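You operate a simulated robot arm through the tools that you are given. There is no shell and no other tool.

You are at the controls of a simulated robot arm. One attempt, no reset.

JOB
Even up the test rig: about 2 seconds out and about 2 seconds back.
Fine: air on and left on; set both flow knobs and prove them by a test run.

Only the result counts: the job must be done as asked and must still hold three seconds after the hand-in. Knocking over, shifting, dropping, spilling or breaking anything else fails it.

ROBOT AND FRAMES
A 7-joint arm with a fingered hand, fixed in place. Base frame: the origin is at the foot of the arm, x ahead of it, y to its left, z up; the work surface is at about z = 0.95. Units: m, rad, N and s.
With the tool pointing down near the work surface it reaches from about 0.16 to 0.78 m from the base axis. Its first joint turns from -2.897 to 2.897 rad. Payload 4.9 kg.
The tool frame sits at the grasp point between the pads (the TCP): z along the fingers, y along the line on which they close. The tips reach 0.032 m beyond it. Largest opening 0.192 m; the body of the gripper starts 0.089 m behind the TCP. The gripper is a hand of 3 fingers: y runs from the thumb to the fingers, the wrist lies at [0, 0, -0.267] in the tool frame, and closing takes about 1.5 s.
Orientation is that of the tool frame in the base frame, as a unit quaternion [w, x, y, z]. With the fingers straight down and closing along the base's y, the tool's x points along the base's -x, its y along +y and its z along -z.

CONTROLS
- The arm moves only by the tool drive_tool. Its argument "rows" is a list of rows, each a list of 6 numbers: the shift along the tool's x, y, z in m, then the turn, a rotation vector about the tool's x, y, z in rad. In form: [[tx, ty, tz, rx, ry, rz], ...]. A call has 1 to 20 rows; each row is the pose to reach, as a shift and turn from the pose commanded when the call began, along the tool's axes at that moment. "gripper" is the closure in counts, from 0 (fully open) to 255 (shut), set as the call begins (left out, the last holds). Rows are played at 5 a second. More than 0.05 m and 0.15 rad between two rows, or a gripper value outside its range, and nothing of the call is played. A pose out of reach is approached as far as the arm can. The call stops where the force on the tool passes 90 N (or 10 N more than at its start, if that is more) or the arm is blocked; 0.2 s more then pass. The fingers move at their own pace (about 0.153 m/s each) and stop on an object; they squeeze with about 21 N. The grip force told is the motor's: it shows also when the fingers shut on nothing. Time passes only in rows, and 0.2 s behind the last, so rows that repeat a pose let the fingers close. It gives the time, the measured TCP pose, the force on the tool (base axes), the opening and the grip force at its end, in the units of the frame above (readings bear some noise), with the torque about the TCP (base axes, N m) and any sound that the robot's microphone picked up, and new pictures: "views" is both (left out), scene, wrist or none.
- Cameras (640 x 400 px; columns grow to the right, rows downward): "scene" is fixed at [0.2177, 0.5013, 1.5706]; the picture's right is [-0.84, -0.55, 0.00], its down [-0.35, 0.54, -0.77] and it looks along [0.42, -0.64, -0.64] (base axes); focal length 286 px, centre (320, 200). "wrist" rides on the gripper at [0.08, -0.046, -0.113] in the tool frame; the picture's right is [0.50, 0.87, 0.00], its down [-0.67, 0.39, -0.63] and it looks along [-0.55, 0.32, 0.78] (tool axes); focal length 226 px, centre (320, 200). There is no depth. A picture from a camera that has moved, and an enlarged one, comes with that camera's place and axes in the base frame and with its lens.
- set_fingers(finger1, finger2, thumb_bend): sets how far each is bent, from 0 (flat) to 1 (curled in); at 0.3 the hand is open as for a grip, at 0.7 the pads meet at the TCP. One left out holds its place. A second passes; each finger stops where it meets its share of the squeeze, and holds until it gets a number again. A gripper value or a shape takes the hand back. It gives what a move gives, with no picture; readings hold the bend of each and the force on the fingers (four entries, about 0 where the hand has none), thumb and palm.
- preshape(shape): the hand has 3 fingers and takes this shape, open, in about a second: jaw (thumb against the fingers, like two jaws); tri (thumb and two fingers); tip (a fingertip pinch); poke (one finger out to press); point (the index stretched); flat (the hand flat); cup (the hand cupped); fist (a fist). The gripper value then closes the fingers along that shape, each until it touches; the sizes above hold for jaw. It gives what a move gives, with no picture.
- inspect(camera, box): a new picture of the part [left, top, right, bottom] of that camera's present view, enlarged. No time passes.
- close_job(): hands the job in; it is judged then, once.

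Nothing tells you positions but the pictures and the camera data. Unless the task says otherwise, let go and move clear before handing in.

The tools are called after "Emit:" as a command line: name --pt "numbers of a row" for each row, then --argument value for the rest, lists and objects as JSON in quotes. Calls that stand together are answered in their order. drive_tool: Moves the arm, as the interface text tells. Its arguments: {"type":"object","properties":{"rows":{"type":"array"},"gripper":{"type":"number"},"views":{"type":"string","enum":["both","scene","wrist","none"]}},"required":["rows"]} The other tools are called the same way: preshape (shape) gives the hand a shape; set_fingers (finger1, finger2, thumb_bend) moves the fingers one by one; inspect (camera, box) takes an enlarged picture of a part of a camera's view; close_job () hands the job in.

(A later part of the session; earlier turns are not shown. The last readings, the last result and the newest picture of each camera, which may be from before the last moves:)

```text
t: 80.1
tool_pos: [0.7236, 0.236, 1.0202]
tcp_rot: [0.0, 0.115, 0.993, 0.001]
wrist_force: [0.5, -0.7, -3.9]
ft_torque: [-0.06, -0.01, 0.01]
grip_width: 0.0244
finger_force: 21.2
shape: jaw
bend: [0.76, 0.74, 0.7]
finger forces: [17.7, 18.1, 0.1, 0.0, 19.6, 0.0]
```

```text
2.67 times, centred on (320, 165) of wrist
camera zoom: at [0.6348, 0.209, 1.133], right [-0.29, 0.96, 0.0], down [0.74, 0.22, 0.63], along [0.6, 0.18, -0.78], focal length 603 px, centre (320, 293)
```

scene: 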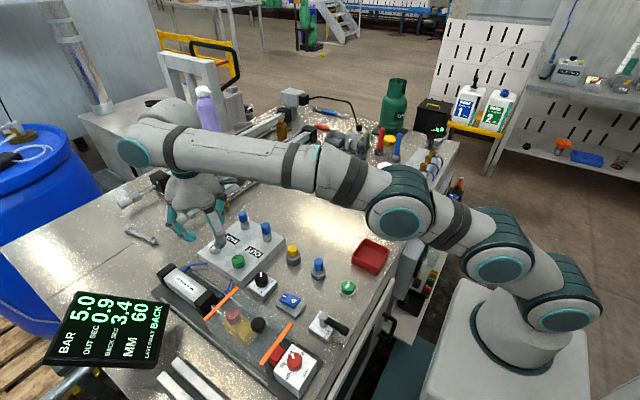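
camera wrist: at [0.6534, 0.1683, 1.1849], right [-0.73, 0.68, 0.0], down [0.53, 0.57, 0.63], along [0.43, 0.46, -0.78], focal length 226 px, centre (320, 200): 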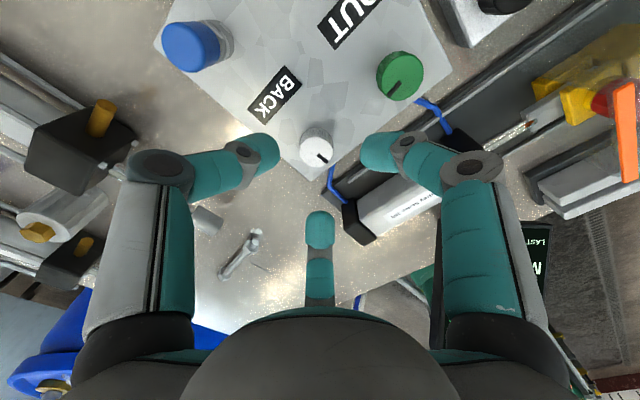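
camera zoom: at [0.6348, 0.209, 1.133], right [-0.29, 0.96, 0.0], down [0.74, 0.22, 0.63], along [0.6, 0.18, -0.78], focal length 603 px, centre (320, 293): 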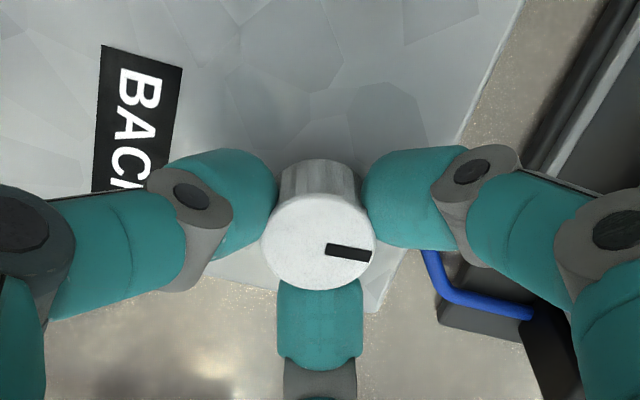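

Emit:
drive_tool --pt "0 0 0 0 0 0.125" --pt "0 0 0 0 0 0.25" --pt "0 0 0 0 0 0.375" --pt "0 0 0 0 0 0.5" --pt "0 0 0 0 0 0.625" --pt "0 0 0 0 0 0.75" --pt "0 0 0 0 0 0.75" --views "none"

Emit:
inspect --camera "wrist" --box '[220, 90, 420, 240]'

```text
t: 81.7
tool_pos: [0.7235, 0.2357, 1.0208]
tcp_rot: [-0.001, 0.472, 0.882, 0.0]
wrist_force: [3.0, -16.2, -2.8]
ft_torque: [-0.47, -0.01, 0.08]
grip_width: 0.0238
finger_force: 21.5
shape: jaw
bend: [0.76, 0.74, 0.7]
finger forces: [15.1, 23.3, 0.0, 0.0, 24.6, 0.0]
```

```text
2.67 times, centred on (320, 165) of wrist
camera zoom: at [0.6402, 0.2753, 1.1329], right [0.44, 0.9, 0.0], down [0.7, -0.34, 0.63], along [0.57, -0.28, -0.78], focal length 603 px, centre (320, 293)
```

zoom: 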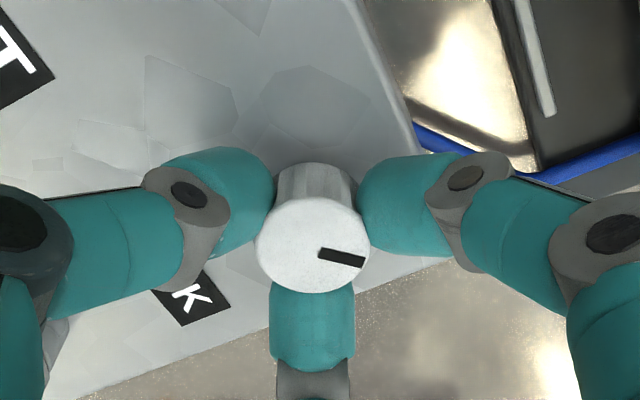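

The white knob has turned about 0.75 rad clockwise. I'll release, rise, and head to TEST for a run.

Emit:
drive_tool --pt "0 0 0 0 0 0" --pt "0 0 0 0 0 0" --pt "0 0 0 0 0 0" --pt "0 0 -0.025 0 0 0" --pt "0 0 -0.05 0 0 -0.14" --pt "0 0 -0.075 0 0 -0.28" --pt "0 0 -0.1 0 0 -0.42" --pt "0 0 -0.12 0 0 -0.56" --pt "0 0 -0.135 0 0 -0.7" --pt "0 0 -0.135 0 0 -0.84" --pt "0 0 -0.135 0 0 -0.98" --pt "0 0 -0.135 0 0 -0.98" --gripper 170 --views "none"

Emit:
inspect --camera "wrist" --box '[220, 60, 420, 210]'

Emit:
drive_tool --pt "0.0429 -0.0117 0 0 0 0" --pt "0.0858 -0.0234 0 0 0 0" --pt "0.1286 -0.0351 0 0 0 0" --pt "0.1715 -0.0468 0 0 0 0" --pt "0.2144 -0.0584 0 0 0 0" --pt "0.2573 -0.0701 0 0 0 0" --pt "0.3001 -0.0818 0 0 0 0" --pt "0.343 -0.0935 0 0 0 0" --pt "0.343 -0.0935 0 0 0 0" --gripper 255 --views "none"

Emit:
preshape --shape "point"

```text
t: 84.3
tool_pos: [0.7032, 0.2261, 1.143]
tcp_rot: [-0.001, 0.0, 1.0, -0.001]
wrist_force: [1.3, -0.8, -2.7]
ft_torque: [-0.03, 0.08, 0.05]
grip_width: 0.0637
finger_force: 0.1
shape: jaw
bend: [0.46, 0.45, 0.7]
finger forces: [0.1, 0.0, 0.0, 0.0, 0.0, 0.0]
out of reach, approached as far as the arm can: row 7, 8, 9, 10, 11, 12
```

```text
2.67 times, centred on (320, 135) of wrist
camera zoom: at [0.6232, 0.1801, 1.2558], right [-0.5, 0.87, 0.0], down [0.67, 0.39, 0.63], along [0.54, 0.32, -0.78], focal length 603 px, centre (320, 373)
```

zoom: 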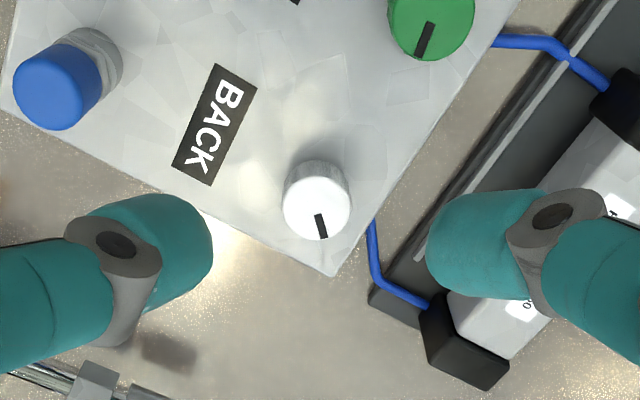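

```text
t: 84.9
tool_pos: [0.653, 0.21, 1.0145]
tcp_rot: [-0.08, 0.002, 0.996, -0.046]
wrist_force: [1.6, -4.0, 14.1]
ft_torque: [0.18, 0.15, 0.01]
grip_width: 0.0004
finger_force: 21.2
shape: jaw
bend: [0.71, 0.7, 0.71]
finger forces: [9.5, 0.1, 0.1, 0.1, 0.1, 0.1]
stopped in row 2: the force on the tool passed its limit at 143 N (the readings are from after the stop); the commanded pose is now the measured one
```

```text
t: 85.8
tool_pos: [0.6522, 0.2095, 1.0115]
tcp_rot: [-0.082, 0.001, 0.996, -0.047]
wrist_force: [-1.1, 0.4, -0.6]
ft_torque: [0.0, 0.0, 0.02]
grip_width: 0.1844
finger_force: 0.0
shape: point
bend: [0.7, 0.72, 0.8]
finger forces: [0.0, 0.0, 0.0, 0.0, 0.1, 0.0]
```

The pose above the white knob was out of reach, and the next move dipped and hit something (143 N). I'll stop and look carefully before moving again.

Emit:
inspect --camera "scene" --box '[0, 0, 640, 400]'

Emit:
inspect --camera "scene" --box '[140, 180, 300, 300]'

Emit:
inspect --camera "wrist" --box '[0, 0, 640, 400]'

```text
1.00 times, centred on (320, 200) of scene (not enlarged: the box is as wide or as high as the picture)
camera zoom: at [0.2177, 0.5013, 1.5706], right [-0.84, -0.55, 0.0], down [-0.35, 0.54, -0.77], along [0.42, -0.64, -0.64], focal length 286 px, centre (320, 200)
```

zoom: 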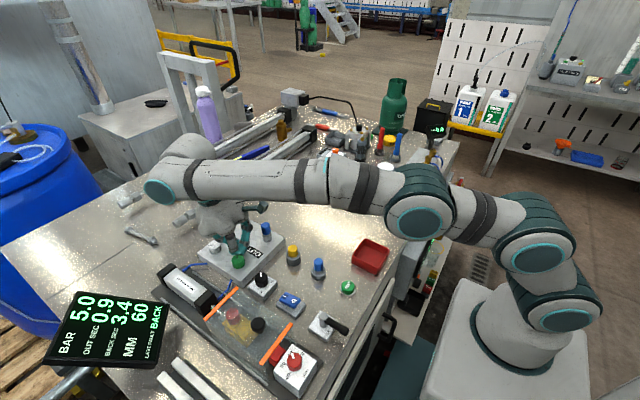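

```text
3.33 times, centred on (220, 240) of scene
camera zoom: at [0.2177, 0.5013, 1.5706], right [-0.84, -0.55, 0.0], down [-0.35, 0.54, -0.77], along [0.42, -0.64, -0.64], focal length 953 px, centre (653, 67)
```

zoom: 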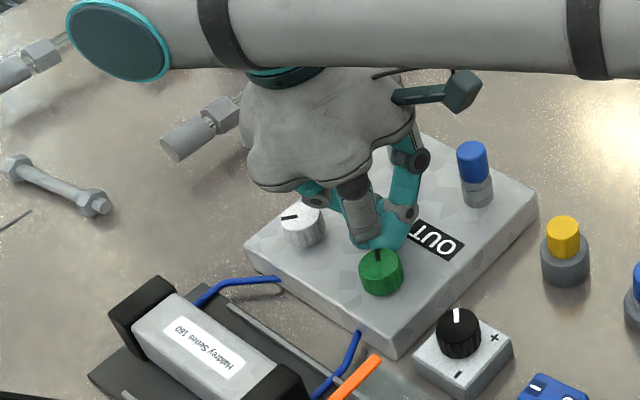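

```text
1.00 times, centred on (320, 200) of wrist (not enlarged: the box is as wide or as high as the picture)
camera zoom: at [0.5919, 0.174, 1.1385], right [-0.5, 0.87, 0.0], down [0.76, 0.44, 0.48], along [0.41, 0.24, -0.88], focal length 226 px, centre (320, 200)
```

zoom: 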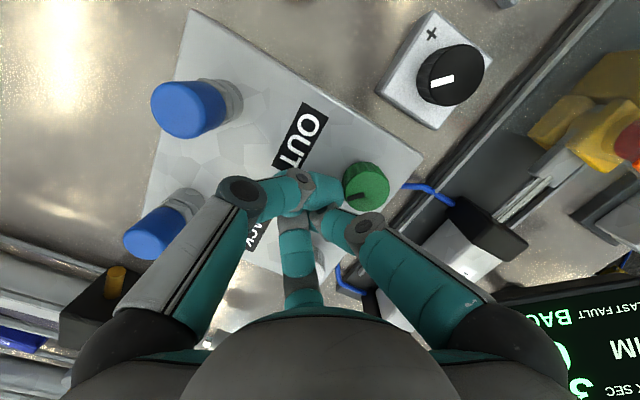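

The hand's closed tips dipped onto the panel between the knobs. The panel and caps look unmoved, but the green knob was nudged clockwise. I'll lift straight up slowly, then level the hand.

Emit:
drive_tool --pt "0.0033 -0.0019 -0.0197 0 0 0" --pt "0.0082 -0.0047 -0.0492 0 0 0" --pt "0.013 -0.0075 -0.0787 0 0 0" --pt "0.018 -0.0103 -0.1082 0 0 0" --pt "0.018 -0.0103 -0.1082 -0.047 -0.082 -0.005" --pt "0.018 -0.0103 -0.1082 -0.094 -0.164 -0.01" --pt "0.018 -0.0103 -0.1082 -0.094 -0.164 -0.01"

Emit:
inspect --camera "scene" --box '[140, 180, 300, 300]'

Emit:
inspect --camera "wrist" --box '[220, 60, 420, 210]'

```text
t: 87.4
tool_pos: [0.6543, 0.2101, 1.1201]
tcp_rot: [0.001, -0.005, 1.0, 0.002]
wrist_force: [0.4, 0.1, 0.5]
ft_torque: [0.04, 0.0, -0.01]
grip_width: 0.1848
finger_force: 0.0
shape: point
bend: [0.7, 0.72, 0.8]
finger forces: [0.0, 0.0, 0.1, 0.0, 0.1, 0.0]
camera wrist: at [0.5732, 0.1623, 1.2323], right [-0.51, 0.86, 0.0], down [0.67, 0.39, 0.63], along [0.55, 0.32, -0.77], focal length 226 px, centre (320, 200)
```

scene: 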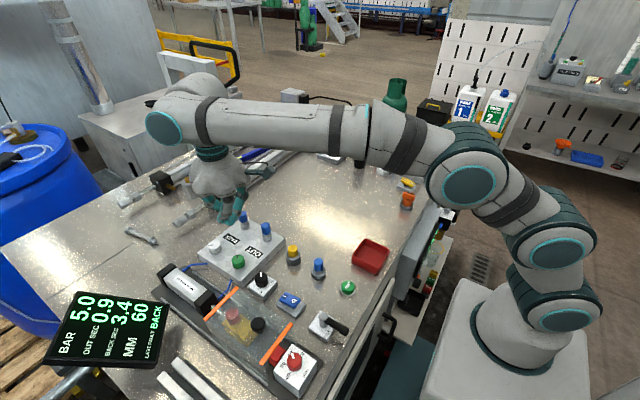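
wrist: 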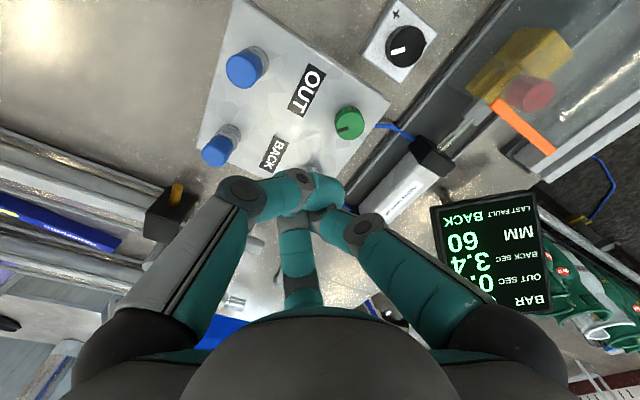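

```text
3.33 times, centred on (220, 240) of scene
camera zoom: at [0.2177, 0.5013, 1.5706], right [-0.84, -0.55, 0.0], down [-0.35, 0.54, -0.77], along [0.42, -0.64, -0.64], focal length 953 px, centre (653, 67)
```

zoom: 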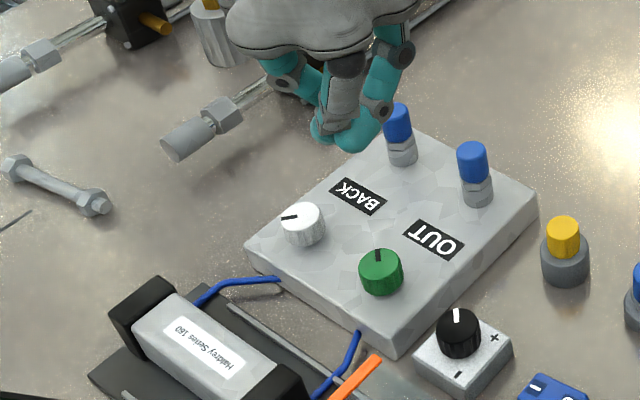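

```text
2.67 times, centred on (320, 135) of wrist
camera zoom: at [0.5732, 0.1623, 1.2323], right [-0.51, 0.86, 0.0], down [0.67, 0.39, 0.63], along [0.55, 0.32, -0.77], focal length 603 px, centre (320, 373)
```

zoom: 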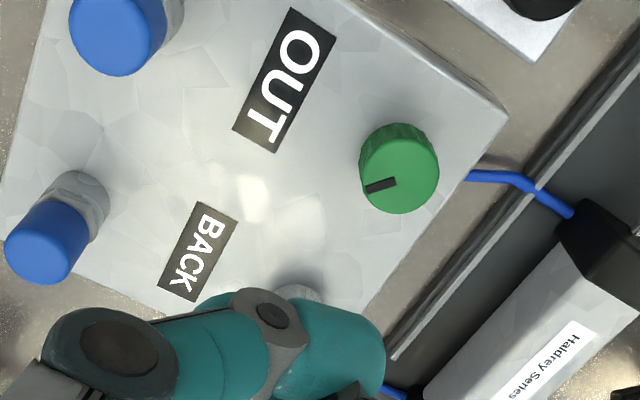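

Everything is still in place. Green is now at about 135° and white at about 50°. I'll re-grip green to bring it back, starting at yaw +1.2 so no finger points at the white knob when opening or closing.

Emit:
preshape --shape "jaw"

Emit:
drive_tool --pt "0.006 0.008 0 0 0 0.14" --pt "0.012 0.016 0 0 0 0.28" --pt "0.018 0.025 0 0 0 0.42" --pt "0.018 0.025 0 0 0 0.56" --pt "0.018 0.025 0 0 0 0.7" --pt "0.018 0.025 0.015 0 0 0.84" --pt "0.018 0.025 0.03 0 0 0.98" --pt "0.018 0.025 0.045 0 0 1.1" --pt "0.018 0.025 0.055 0 0 1.2" --pt "0.018 0.025 0.055 0 0 1.2" --gripper 170

Emit:
inspect --camera "wrist" --box '[220, 90, 420, 240]'

```text
t: 88.3
tool_pos: [0.654, 0.2099, 1.1201]
tcp_rot: [0.001, -0.004, 1.0, 0.0]
wrist_force: [-0.5, -0.2, -0.2]
ft_torque: [0.02, 0.0, 0.0]
grip_width: 0.1921
finger_force: 0.0
shape: jaw
bend: [0.3, 0.3, 0.3]
finger forces: [0.0, 0.1, 0.1, 0.1, 0.0, 0.0]
```

```text
t: 90.5
tool_pos: [0.6344, 0.2355, 1.0664]
tcp_rot: [0.001, 0.563, 0.827, 0.001]
wrist_force: [0.1, 0.0, 0.1]
ft_torque: [-0.02, 0.0, 0.04]
grip_width: 0.0639
finger_force: 0.1
shape: jaw
bend: [0.45, 0.45, 0.7]
finger forces: [0.1, 0.1, 0.0, 0.0, 0.0, 0.0]
camera wrist: at [0.5615, 0.2919, 1.179], right [0.62, 0.78, 0.0], down [0.61, -0.48, 0.63], along [0.5, -0.39, -0.78], focal length 226 px, centre (320, 200)
```

scene: 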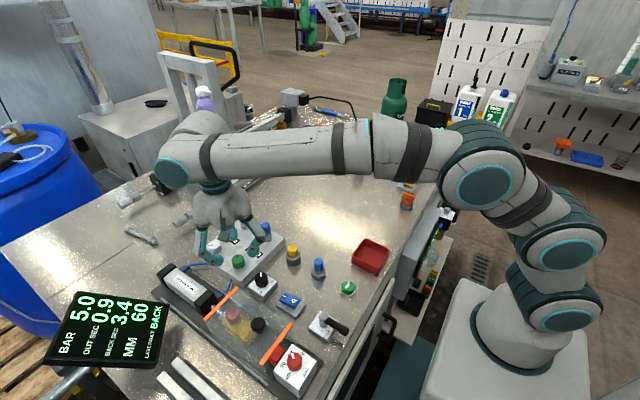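
wrist: 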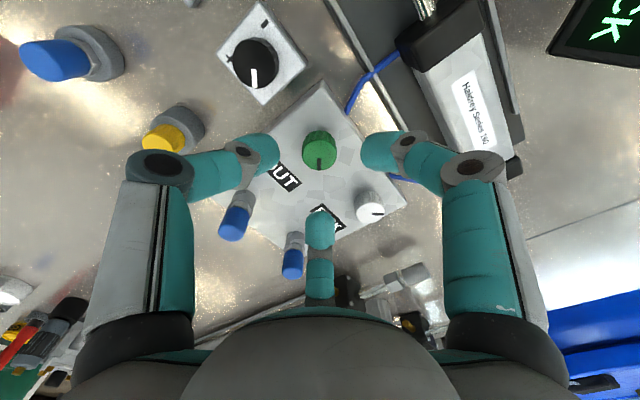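

```text
2.67 times, centred on (320, 165) of wrist
camera zoom: at [0.5615, 0.2919, 1.179], right [0.62, 0.78, 0.0], down [0.61, -0.48, 0.63], along [0.5, -0.39, -0.78], focal length 603 px, centre (320, 293)
```

zoom: 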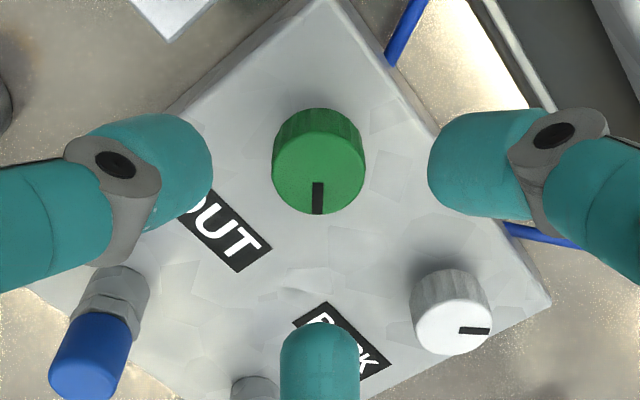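

White reads about 38° and green about 130°. Alignment is good, so I'll descend and grip green.

Emit:
drive_tool --pt "-0.0011 0.0001 0.015 0 0 0" --pt "-0.0011 0.0001 0.03 0 0 0" --pt "-0.0011 0.0001 0.04 0 0 0" --pt "-0.0011 0.0001 0.0445 0 0 0" --pt "-0.0011 0.0001 0.0445 0 0 0" --views "none"

Emit:
inspect --camera "wrist" --box '[220, 90, 420, 240]'

Emit:
drive_tool --pt "0 0 0 0 0 0" --pt "0 0 0 0 0 0" --pt "0 0 0 0 0 0" --pt "0 0 0 0 0 0" --pt "0 0 0 0 0 0" --gripper 255 --views "none"

Emit:
inspect --camera "wrist" --box '[220, 90, 420, 240]'

```text
t: 91.7
tool_pos: [0.6363, 0.2333, 1.0204]
tcp_rot: [0.001, 0.562, 0.827, 0.0]
wrist_force: [0.6, 0.2, -0.5]
ft_torque: [-0.01, 0.02, -0.03]
grip_width: 0.0643
finger_force: 0.0
shape: jaw
bend: [0.45, 0.45, 0.7]
finger forces: [0.1, 0.0, 0.0, 0.1, 0.1, 0.0]
```

```text
2.67 times, centred on (320, 165) of wrist
camera zoom: at [0.5628, 0.2883, 1.1335], right [0.62, 0.78, 0.0], down [0.61, -0.48, 0.63], along [0.5, -0.39, -0.78], focal length 603 px, centre (320, 293)
```

zoom: 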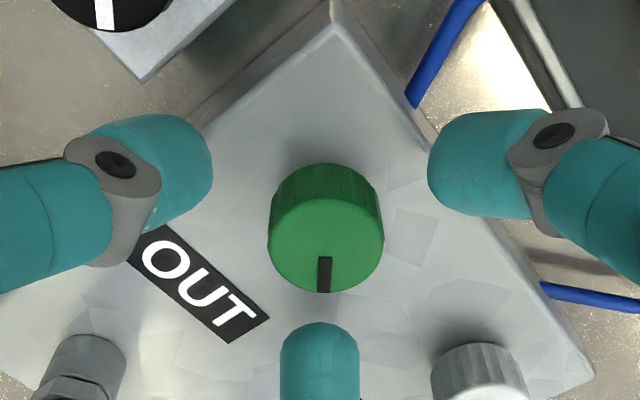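

```text
t: 92.9
tool_pos: [0.6358, 0.2324, 1.0214]
tcp_rot: [0.0, 0.562, 0.827, 0.0]
wrist_force: [0.8, -1.1, -5.1]
ft_torque: [-0.02, -0.04, -0.02]
grip_width: 0.0236
finger_force: 21.4
shape: jaw
bend: [0.76, 0.74, 0.7]
finger forces: [18.6, 18.1, 0.0, 0.1, 18.0, 0.0]
```

```text
2.67 times, centred on (320, 165) of wrist
camera zoom: at [0.5628, 0.2883, 1.1333], right [0.62, 0.78, 0.0], down [0.61, -0.48, 0.63], along [0.5, -0.39, -0.78], focal length 603 px, centre (320, 293)
```

zoom: 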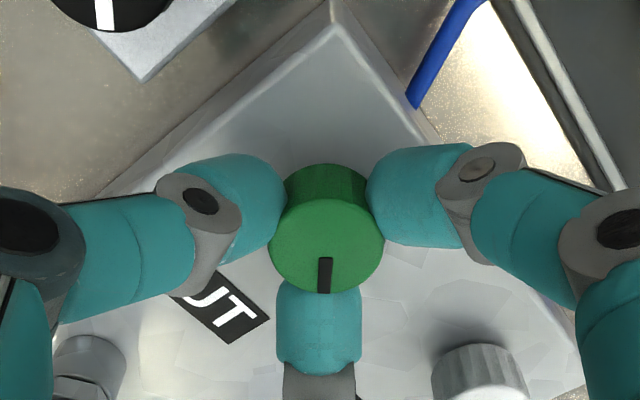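

Emit:
drive_tool --pt "0 0 0 0 0 -0.125" --pt "0 0 0 0 0 -0.25" --pt "0 0 0 0 0 -0.375" --pt "0 0 0 0 0 -0.5" --pt "0 0 0 0 0 -0.625" --pt "0 0 0 0 0 -0.75" --pt "0 0 0 0 0 -0.875" --pt "0 0 0 0 0 -1.0" --pt "0 0 0 0 0 -1.125" --pt "0 0 0 0 0 -1.25" --pt "0 0 0 0 0 -1.375" --pt "0 0 0 0 0 -1.5" --pt "0 0 0 0 0 -1.5" --views "none"

Emit:
inspect --camera "wrist" --box '[220, 90, 420, 240]'

```text
t: 95.7
tool_pos: [0.6342, 0.234, 1.0228]
tcp_rot: [0.001, -0.154, 0.988, 0.001]
wrist_force: [10.0, 9.4, -17.3]
ft_torque: [0.24, -0.29, 0.0]
grip_width: 0.0226
finger_force: 20.7
shape: jaw
bend: [0.76, 0.74, 0.7]
finger forces: [14.5, 24.7, 0.1, 0.0, 15.0, 0.1]
```

```text
2.67 times, centred on (320, 165) of wrist
camera zoom: at [0.5721, 0.1643, 1.134], right [-0.74, 0.67, 0.0], down [0.52, 0.57, 0.63], along [0.43, 0.47, -0.77], focal length 603 px, centre (320, 293)
```

zoom: 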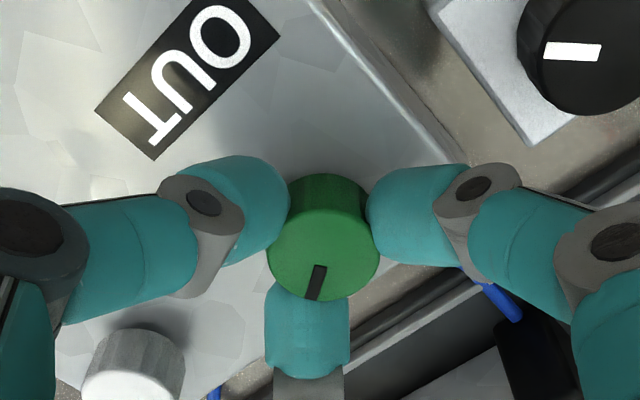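

Green is at about 50-55° now. I'll release, rise at a known reachable height, and check before the next move.

Emit:
drive_tool --pt "0 0 0 0 0 0" --pt "0 0 0 0 0 0" --pt "0 0 0 0 0 0" --pt "0 0 -0.03 0 0 0" --pt "0 0 -0.06 0 0 0.1" --pt "0 0 -0.09 0 0 0.2" --pt "0 0 -0.12 0 0 0.3" --pt "0 0 -0.133 0 0 0.3" --pt "0 0 -0.133 0 0 0.3" --gripper 170

Emit:
inspect --camera "wrist" --box '[220, 60, 420, 210]'

```text
t: 97.7
tool_pos: [0.6354, 0.2305, 1.1555]
tcp_rot: [0.001, -0.004, 1.0, 0.001]
wrist_force: [-0.2, -0.3, -0.2]
ft_torque: [0.0, 0.0, 0.04]
grip_width: 0.0637
finger_force: 0.0
shape: jaw
bend: [0.46, 0.46, 0.7]
finger forces: [0.0, 0.0, 0.0, 0.0, 0.0, 0.1]
camera wrist: at [0.554, 0.1839, 1.2682], right [-0.51, 0.86, 0.0], down [0.67, 0.39, 0.63], along [0.55, 0.32, -0.77], focal length 226 px, centre (320, 200)
```

scene: 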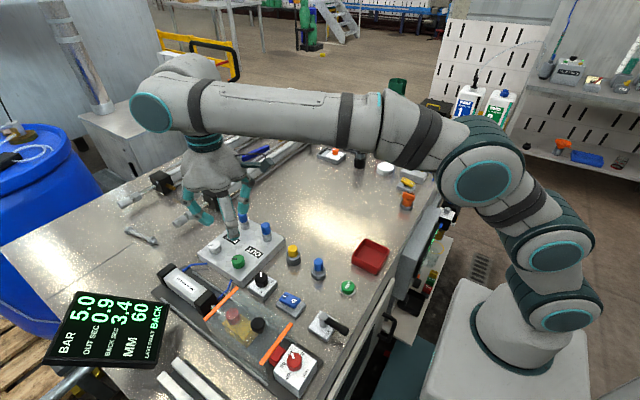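
wrist: 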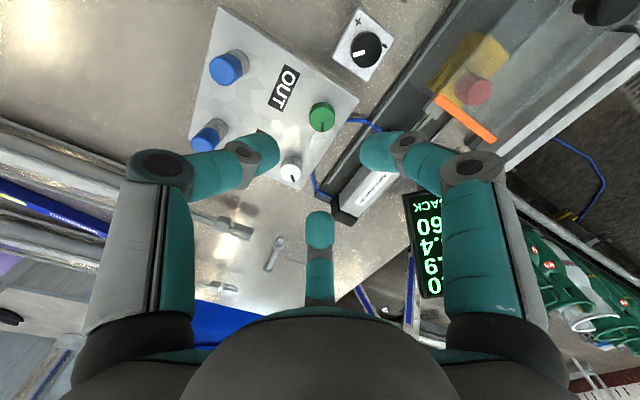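

```text
2.67 times, centred on (320, 135) of wrist
camera zoom: at [0.554, 0.1839, 1.2682], right [-0.51, 0.86, 0.0], down [0.67, 0.39, 0.63], along [0.55, 0.32, -0.77], focal length 603 px, centre (320, 373)
```

zoom: 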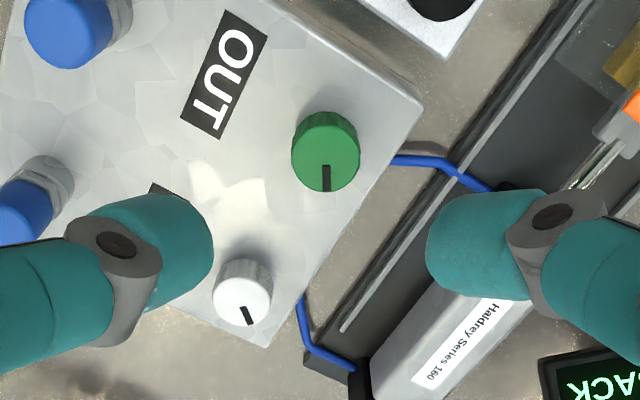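

Green reads about 58° and white about 38°. I'm going to TEST now.

Emit:
drive_tool --pt "0.037 -0.013 0 0 0 0" --pt "0.073 -0.025 0 0 0 0" --pt "0.11 -0.038 0 0 0 0" --pt "0.146 -0.051 0 0 0 0" --pt "0.183 -0.064 0 0 0 0" --pt "0.219 -0.076 0 0 0 0" --pt "0.255 -0.0885 0 0 0 0" --pt "0.255 -0.0885 0 0 0 0" --gripper 255 --views "none"

Emit:
preshape --shape "point"

```text
t: 99.5
tool_pos: [0.3824, 0.1405, 1.1558]
tcp_rot: [0.001, -0.003, 1.0, 0.001]
wrist_force: [1.1, 0.1, 0.3]
ft_torque: [0.0, -0.03, -0.02]
grip_width: 0.0
finger_force: 21.8
shape: jaw
bend: [0.7, 0.7, 0.7]
finger forces: [0.0, 0.0, 0.0, 0.1, 0.1, 0.1]
```

```text
t: 100.4
tool_pos: [0.3833, 0.1408, 1.1566]
tcp_rot: [0.001, -0.004, 1.0, 0.001]
wrist_force: [0.5, -0.3, -0.2]
ft_torque: [-0.02, 0.01, 0.01]
grip_width: 0.0001
finger_force: 0.1
shape: point
bend: [0.7, 1.0, 0.83]
finger forces: [0.0, 0.1, 0.0, 0.0, 0.1, 0.0]
```

Emit:
drive_tool --pt "0.001 0.001 0.04 0 -0.1 0" --pt "0.001 0.001 0.08 0 -0.2 0" --pt "0.001 0.001 0.12 0 -0.3 0" --pt "0.001 0.001 0.141 0 -0.3 0" --pt "0.001 0.001 0.141 0 -0.3 0" --views "none"

Emit:
inspect --camera "wrist" --box '[220, 80, 420, 230]'

```text
t: 101.6
tool_pos: [0.3796, 0.1439, 1.011]
tcp_rot: [0.15, -0.004, 0.989, 0.001]
wrist_force: [-0.4, 0.1, 0.3]
ft_torque: [0.02, 0.0, 0.01]
grip_width: 0.0002
finger_force: 0.1
shape: point
bend: [0.7, 1.0, 0.84]
finger forces: [0.0, 0.0, 0.0, 0.1, 0.0, 0.0]
```

```text
2.67 times, centred on (320, 155) of wrist
camera zoom: at [0.2687, 0.0966, 1.0947], right [-0.48, 0.86, -0.15], down [0.45, 0.39, 0.8], along [0.75, 0.32, -0.58], focal length 603 px, centre (320, 320)
```

zoom: 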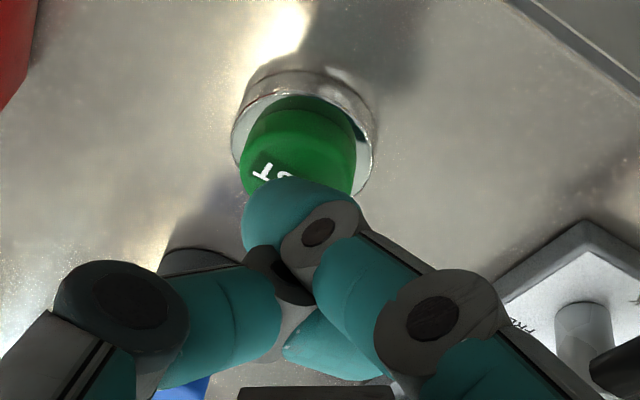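

Emit:
drive_tool --pt "0.0018 0 0.0057 0 0 0" --pt "0.003 0 0.0095 0 0 0" --pt "0.0037 0 0.012 0 0 0" --pt "0.0042 0 0.0135 0 0 0" --pt "0.0018 0 0.0057 0 0 0" --pt "-0.0006 0 -0.0019 0 0 0" --views "none"

Emit:
inspect --camera "scene" --box '[40, 230, 330, 400]'

```text
t: 103.0
tool_pos: [0.3788, 0.1425, 1.0157]
tcp_rot: [0.149, -0.004, 0.989, 0.001]
wrist_force: [-1.4, 1.0, -0.5]
ft_torque: [-0.02, 0.0, -0.02]
grip_width: 0.0
finger_force: 0.0
shape: point
bend: [0.7, 1.0, 0.84]
finger forces: [0.1, 0.1, 0.1, 0.0, 0.1, 0.0]
heard: click
```

```text
2.21 times, centred on (185, 315) of scene
camera zoom: at [0.2177, 0.5013, 1.5706], right [-0.84, -0.55, 0.0], down [-0.35, 0.54, -0.77], along [0.42, -0.64, -0.64], focal length 631 px, centre (618, -54)
```

zoom: 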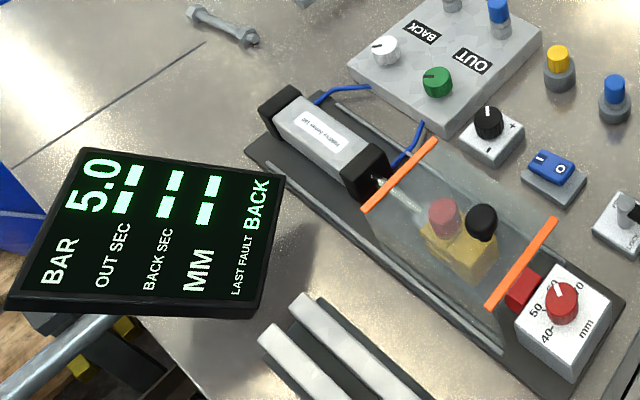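

Click heard and the stroke is running. I'll wait for both times.

Emit:
drive_tool --pt "0 0 0 0 0 0" --pt "0 0 0 0 0 0" --pt "0 0 0 0 0 0" --pt "0 0 0 0 0 0" --pt "0 0 0 0 0 0" --pt "0 0 0 0 0 0" --pt "0 0 0 0 0 0" --pt "0 0 0 0 0 0" --pt "0 0 0 0 0 0" --pt "0 0 0 0 0 0" --pt "0 0 0 0 0 0" --pt "0 0 0 0 0 0" --pt "0 0 0 0 0 0" --pt "0 0 0 0 0 0" --pt "0 0 0 0 0 0" --pt "0 0 0 0 0 0" --pt "0 0 0 0 0 0" --pt "0 0 0 0 0 0" --pt "0 0 0 0 0 0" --pt "0 0 0 0 0 0" --views "none"

Emit:
inspect --camera "scene" --box '[40, 230, 330, 400]'

Emit:
drive_tool --pt "0 0 0 0 0 0" --pt "0 0 0 0 0 0" --pt "0 0 0 0 0 0" --pt "0 0 0 0 0 0" --pt "0 0 0 0 0 0" --pt "0 0 0 0 0 0" --pt "0 0 0 0 0 0" --pt "0 0 0 0 0 0" --pt "0 0 0 0 0 0" --pt "0 0 0 0 0 0" --views "none"

Emit:
inspect --camera "scene" --box '[40, 230, 330, 400]'

```text
t: 107.2
tool_pos: [0.38, 0.1419, 1.0154]
tcp_rot: [0.15, -0.004, 0.989, 0.002]
wrist_force: [-0.5, -0.2, -0.1]
ft_torque: [-0.05, 0.02, 0.01]
grip_width: 0.0
finger_force: 0.1
shape: point
bend: [0.7, 1.0, 0.84]
finger forces: [0.1, 0.1, 0.1, 0.1, 0.0, 0.0]
```

```text
2.21 times, centred on (185, 315) of scene
camera zoom: at [0.2177, 0.5013, 1.5706], right [-0.84, -0.55, 0.0], down [-0.35, 0.54, -0.77], along [0.42, -0.64, -0.64], focal length 631 px, centre (618, -54)
```

zoom: 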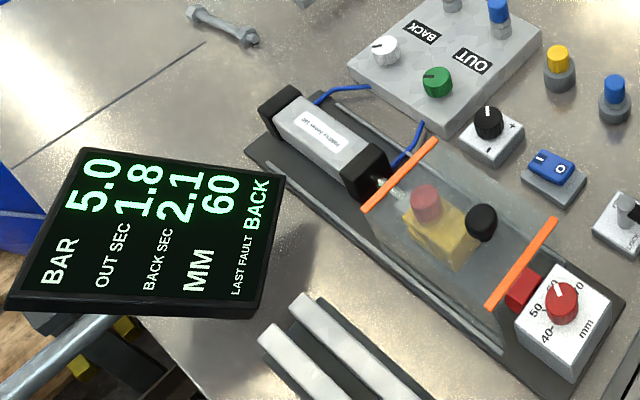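

```text
t: 109.4
tool_pos: [0.3797, 0.143, 1.0147]
tcp_rot: [0.151, -0.004, 0.989, 0.002]
wrist_force: [0.2, 0.3, -0.1]
ft_torque: [0.01, -0.01, 0.03]
grip_width: 0.0
finger_force: 0.1
shape: point
bend: [0.7, 1.0, 0.84]
finger forces: [0.0, 0.0, 0.0, 0.1, 0.0, 0.0]
```

```text
2.21 times, centred on (185, 315) of scene
camera zoom: at [0.2177, 0.5013, 1.5706], right [-0.84, -0.55, 0.0], down [-0.35, 0.54, -0.77], along [0.42, -0.64, -0.64], focal length 631 px, centre (618, -54)
```

zoom: 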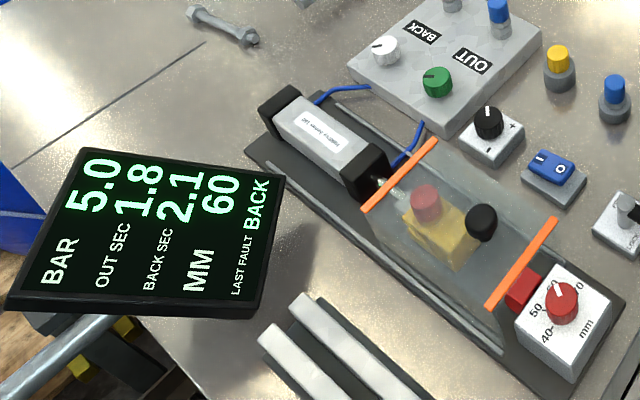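

Result: OUT 1.8 s, BACK 2.1 s over 60 mm, which is already close. I'll fine-tune with white about 0.1 rad clockwise and green about 0.2 rad counter-clockwise, staying within reach this time. First I'll lift and level.

Emit:
drive_tool --pt "-0.0103 0 -0.0334 0 0 0" --pt "-0.0207 0 -0.0668 0 0.1 0" --pt "-0.031 0 -0.1 0 0.2 0" --pt "-0.0414 0 -0.1337 0 0.3 0" --pt "-0.0414 0 -0.1337 0 0.3 0" --views "none"

Emit:
preshape --shape "jaw"

Emit:
drive_tool --pt "-0.036 0.014 0 0 0 0" --pt "-0.072 0.028 0 0 0 0" --pt "-0.109 0.042 0 0 0 0.05" --pt "-0.145 0.056 0 0 0 0.1" --pt "-0.181 0.07 0 0 0 0.15" --pt "-0.218 0.084 0 0 0 0.2" --pt "-0.254 0.094 0 0 0 0.23" --pt "-0.254 0.094 0 0 0 0.23" --gripper 170 --views "none"

```text
t: 110.6
tool_pos: [0.3823, 0.1413, 1.1556]
tcp_rot: [0.0, -0.004, 1.0, 0.001]
wrist_force: [0.1, 0.4, -0.3]
ft_torque: [0.02, 0.02, 0.0]
grip_width: 0.0001
finger_force: 0.0
shape: point
bend: [0.7, 1.0, 0.85]
finger forces: [0.1, 0.0, 0.1, 0.0, 0.0, 0.0]
```

```text
t: 111.5
tool_pos: [0.3817, 0.142, 1.1547]
tcp_rot: [0.001, -0.004, 1.0, 0.001]
wrist_force: [-0.1, 0.5, 0.0]
ft_torque: [0.01, 0.01, -0.04]
grip_width: 0.1918
finger_force: 0.1
shape: jaw
bend: [0.3, 0.3, 0.3]
finger forces: [0.0, 0.0, 0.0, 0.0, 0.1, 0.0]
```

```text
t: 113.3
tool_pos: [0.6308, 0.242, 1.1554]
tcp_rot: [0.0, 0.111, 0.994, 0.001]
wrist_force: [0.0, 0.3, -0.5]
ft_torque: [0.02, 0.02, 0.01]
grip_width: 0.0644
finger_force: 0.1
shape: jaw
bend: [0.45, 0.45, 0.7]
finger forces: [0.0, 0.0, 0.0, 0.0, 0.1, 0.0]
```

Emit:
drive_tool --pt "0 0 0.04 0 0 0" --pt "0 0 0.078 0 0 0" --pt "0 0 0.078 0 0 0" --views "none"

Emit:
inspect --camera "wrist" --box '[220, 90, 420, 240]'

```text
t: 114.1
tool_pos: [0.6305, 0.2379, 1.0788]
tcp_rot: [0.001, 0.111, 0.994, 0.001]
wrist_force: [0.4, -0.1, 1.2]
ft_torque: [-0.02, 0.0, 0.0]
grip_width: 0.0644
finger_force: 0.0
shape: jaw
bend: [0.45, 0.45, 0.7]
finger forces: [0.0, 0.0, 0.0, 0.0, 0.0, 0.0]
```

```text
2.67 times, centred on (320, 165) of wrist
camera zoom: at [0.5425, 0.2105, 1.1913], right [-0.3, 0.96, 0.0], down [0.74, 0.23, 0.63], along [0.6, 0.19, -0.77], focal length 603 px, centre (320, 293)
```

zoom: 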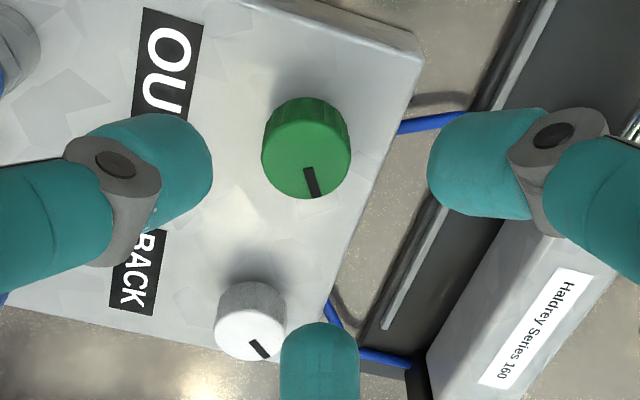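

Emit:
drive_tool --pt "-0.0299 0.006 0.004 0 0 0" --pt "-0.0597 0.0119 0.008 0 0 0" --pt "-0.0896 0.0179 0.013 0 0 0" --pt "-0.0896 0.0179 0.03 0 0 0" --pt "-0.0896 0.0179 0.035 0 0 0" --pt "-0.0896 0.0179 0.035 0 0 0" --views "none"

Emit:
inspect --camera "wrist" --box '[220, 90, 420, 240]'

```text
t: 115.5
tool_pos: [0.7229, 0.2363, 1.0435]
tcp_rot: [0.001, 0.112, 0.994, 0.0]
wrist_force: [0.4, 0.9, 0.7]
ft_torque: [0.01, 0.0, 0.01]
grip_width: 0.0642
finger_force: 0.1
shape: jaw
bend: [0.45, 0.45, 0.7]
finger forces: [0.0, 0.0, 0.1, 0.0, 0.0, 0.1]
```

```text
2.67 times, centred on (320, 165) of wrist
camera zoom: at [0.6348, 0.2085, 1.1551], right [-0.3, 0.96, 0.0], down [0.74, 0.23, 0.63], along [0.6, 0.19, -0.77], focal length 603 px, centre (320, 293)
```

zoom: 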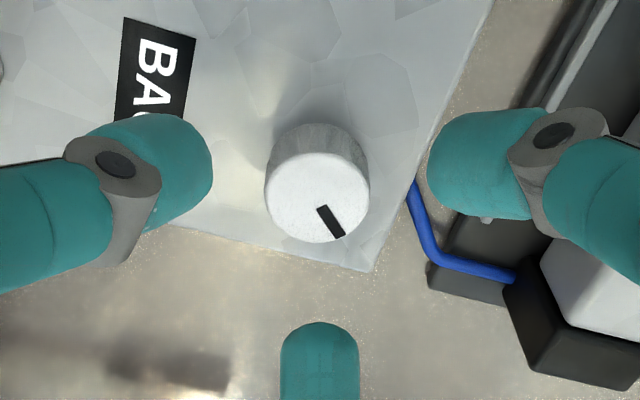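

Aligned on white. I'll descend and grip.

Emit:
drive_tool --pt "0.0006 0 0.01 0 0 0" --pt "0.0006 0 0.018 0 0 0" --pt "0.0006 0 0.022 0 0 0" --pt "0.0006 0 0.022 0 0 0" --views "none"

Emit:
drive_tool --pt "0 0 0 0 0 0" --pt "0 0 0 0 0 0" --pt "0 0 0 0 0 0" --pt "0 0 0 0 0 0" --pt "0 0 0 0 0 0" --gripper 255 --views "none"

Emit:
inspect --camera "wrist" --box '[220, 90, 420, 240]'

```text
t: 116.5
tool_pos: [0.7226, 0.2374, 1.0207]
tcp_rot: [0.002, 0.112, 0.994, 0.001]
wrist_force: [0.3, 0.4, 0.2]
ft_torque: [0.01, -0.05, -0.02]
grip_width: 0.0643
finger_force: 0.1
shape: jaw
bend: [0.45, 0.45, 0.7]
finger forces: [0.0, 0.0, 0.1, 0.0, 0.0, 0.0]
```

```text
t: 117.7
tool_pos: [0.7241, 0.2377, 1.0207]
tcp_rot: [0.0, 0.111, 0.994, 0.0]
wrist_force: [0.4, -1.5, -5.3]
ft_torque: [-0.02, -0.04, 0.01]
grip_width: 0.0252
finger_force: 21.1
shape: jaw
bend: [0.75, 0.74, 0.7]
finger forces: [17.3, 17.5, 0.0, 0.1, 18.7, 0.0]
```

```text
2.67 times, centred on (320, 165) of wrist
camera zoom: at [0.6348, 0.2094, 1.1328], right [-0.3, 0.96, 0.0], down [0.74, 0.23, 0.63], along [0.6, 0.19, -0.77], focal length 603 px, centre (320, 293)
```

zoom: 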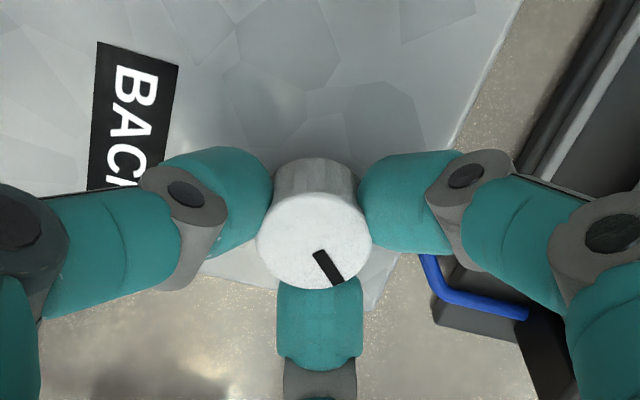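

Emit:
drive_tool --pt "0 0 0 0 0 0.05" --pt "0 0 0 0 0 0.1" --pt "0 0 0 0 0 0.1" --views "none"

Emit:
drive_tool --pt "0 0 0 0 0 0" --pt "0 0 0 0 0 0" --pt "0 0 0 0 0 0" --pt "0 0 -0.022 0 0 0" --pt "0 0 -0.045 0 0 0" --pt "0 0 -0.045 0 0 0" --gripper 170 --views "none"

Emit:
inspect --camera "wrist" --box '[220, 90, 420, 240]'

```text
t: 118.5
tool_pos: [0.724, 0.2369, 1.0206]
tcp_rot: [0.0, 0.161, 0.987, 0.0]
wrist_force: [0.2, -2.9, -7.5]
ft_torque: [-0.04, -0.04, 0.02]
grip_width: 0.025
finger_force: 20.9
shape: jaw
bend: [0.75, 0.74, 0.7]
finger forces: [16.7, 17.0, 0.0, 0.0, 19.3, 0.1]
```

```text
t: 119.9
tool_pos: [0.7222, 0.2367, 1.0666]
tcp_rot: [0.001, 0.161, 0.987, 0.001]
wrist_force: [-0.1, 0.6, -0.1]
ft_torque: [-0.02, 0.02, 0.03]
grip_width: 0.0637
finger_force: 0.0
shape: jaw
bend: [0.46, 0.46, 0.7]
finger forces: [0.0, 0.1, 0.0, 0.0, 0.0, 0.0]
```

```text
2.67 times, centred on (320, 165) of wrist
camera zoom: at [0.6317, 0.2182, 1.1785], right [-0.2, 0.98, 0.0], down [0.76, 0.15, 0.63], along [0.62, 0.13, -0.77], focal length 603 px, centre (320, 293)
```

zoom: 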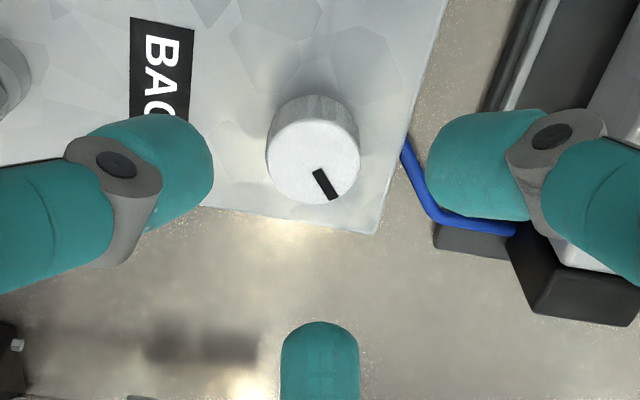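

White nudged about 0.1 rad. I'm moving to green, turning the hand to yaw about -0.1 so fingers stay clear of white.

Emit:
drive_tool --pt "0.0274 -0.0098 0 0 0 -0.14" --pt "0.0547 -0.0197 0 0 0 -0.28" --pt "0.0821 -0.0295 0 0 0 -0.42" --pt "0.0821 -0.0295 0.02 0 0 -0.42" --pt "0.0821 -0.0295 0.02 0 0 -0.42" --views "none"

Emit:
inspect --camera "wrist" --box '[220, 90, 420, 240]'

```text
t: 121.1
tool_pos: [0.6361, 0.234, 1.0456]
tcp_rot: [0.001, -0.049, 0.999, 0.001]
wrist_force: [0.0, -0.3, -0.1]
ft_torque: [0.02, -0.03, -0.03]
grip_width: 0.0636
finger_force: 0.1
shape: jaw
bend: [0.45, 0.45, 0.7]
finger forces: [0.0, 0.0, 0.0, 0.0, 0.0, 0.0]
```

```text
2.67 times, centred on (320, 165) of wrist
camera zoom: at [0.5604, 0.18, 1.1574], right [-0.58, 0.81, 0.0], down [0.63, 0.45, 0.63], along [0.52, 0.37, -0.77], focal length 603 px, centre (320, 293)
```

zoom: 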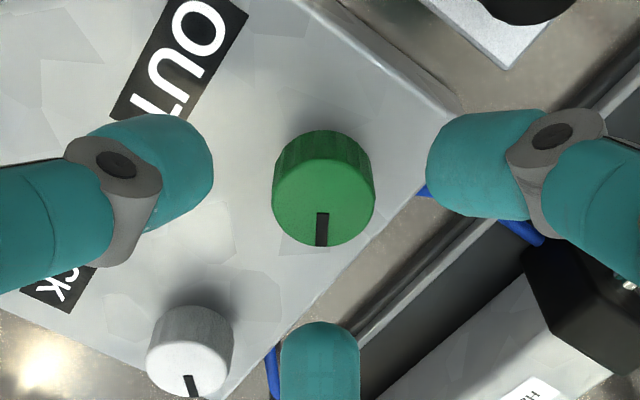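

Centred on green. I'll descend and grip.

Emit:
drive_tool --pt "0 0 0.012 0 0 0" --pt "0 0 0.02 0 0 0" --pt "0 0 0.024 0 0 0" --pt "0 0 0.024 0 0 0" --views "none"

Emit:
drive_tool --pt "0 0 0 0 0 0" --pt "0 0 0 0 0 0" --pt "0 0 0 0 0 0" --pt "0 0 0 0 0 0" --pt "0 0 0 0 0 0" --gripper 255 --views "none"

Emit:
inspect --camera "wrist" --box '[220, 90, 420, 240]'

```text
t: 122.1
tool_pos: [0.6359, 0.2349, 1.0221]
tcp_rot: [0.001, -0.049, 0.999, 0.0]
wrist_force: [-0.1, 0.8, 0.0]
ft_torque: [0.02, 0.04, -0.01]
grip_width: 0.0636
finger_force: 0.0
shape: jaw
bend: [0.45, 0.45, 0.7]
finger forces: [0.1, 0.0, 0.0, 0.1, 0.0, 0.1]
```

```text
t: 123.3
tool_pos: [0.6364, 0.2347, 1.0198]
tcp_rot: [0.0, -0.048, 0.999, 0.0]
wrist_force: [-0.3, -0.7, -3.9]
ft_torque: [-0.01, -0.02, 0.04]
grip_width: 0.0237
finger_force: 21.1
shape: jaw
bend: [0.75, 0.75, 0.7]
finger forces: [18.1, 18.2, 0.1, 0.1, 18.7, 0.0]
```

```text
2.67 times, centred on (320, 165) of wrist
camera zoom: at [0.5599, 0.1808, 1.1337], right [-0.58, 0.81, 0.0], down [0.63, 0.45, 0.63], along [0.51, 0.37, -0.77], focal length 603 px, centre (320, 293)
```

zoom: 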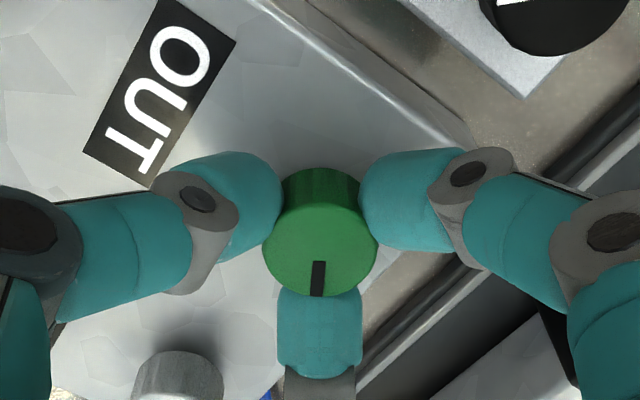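

Emit:
drive_tool --pt "0 0 0 0 0 -0.11" --pt "0 0 0 0 0 -0.22" --pt "0 0 0 0 0 -0.22" --views "none"

Emit:
inspect --camera "wrist" --box '[220, 90, 420, 240]'

Emit:
drive_tool --pt "0 0 0 0 0 0" --pt "0 0 0 0 0 0" --pt "0 0 0 0 0 0" --pt "0 0 -0.025 0 0 0" --pt "0 0 -0.05 0 0 0" --pt "0 0 -0.08 0 0 0.1" --pt "0 0 -0.11 0 0 0.2" --pt "0 0 -0.133 0 0 0.318" --pt "0 0 -0.133 0 0 0.318" --gripper 170 --views "none"

Emit:
inspect --camera "wrist" --box '[220, 60, 420, 210]'

```text
t: 124.1
tool_pos: [0.6353, 0.2345, 1.0213]
tcp_rot: [0.001, -0.159, 0.987, 0.0]
wrist_force: [-0.4, 1.9, -6.9]
ft_torque: [0.01, -0.01, -0.02]
grip_width: 0.0235
finger_force: 20.8
shape: jaw
bend: [0.75, 0.75, 0.7]
finger forces: [18.1, 21.0, 0.0, 0.1, 17.5, 0.0]
```

```text
2.67 times, centred on (320, 165) of wrist
camera zoom: at [0.5731, 0.1653, 1.1337], right [-0.75, 0.67, 0.0], down [0.52, 0.58, 0.63], along [0.42, 0.47, -0.77], focal length 603 px, centre (320, 293)
```

zoom: 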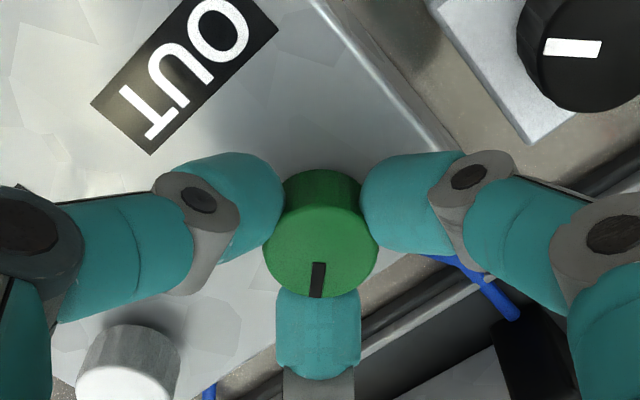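

```text
t: 126.1
tool_pos: [0.6364, 0.2333, 1.1562]
tcp_rot: [0.002, 0.001, 1.0, 0.002]
wrist_force: [-0.1, -0.3, 0.3]
ft_torque: [0.01, -0.03, -0.02]
grip_width: 0.0637
finger_force: 0.2
shape: jaw
bend: [0.46, 0.46, 0.7]
finger forces: [0.0, 0.0, 0.0, 0.0, 0.0, 0.0]
```

```text
2.67 times, centred on (320, 135) of wrist
camera zoom: at [0.5555, 0.188, 1.2683], right [-0.5, 0.87, 0.0], down [0.67, 0.39, 0.63], along [0.55, 0.32, -0.77], focal length 603 px, centre (320, 373)
```

zoom: 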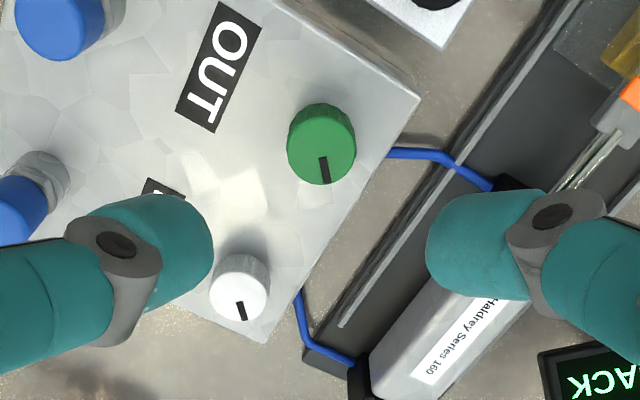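

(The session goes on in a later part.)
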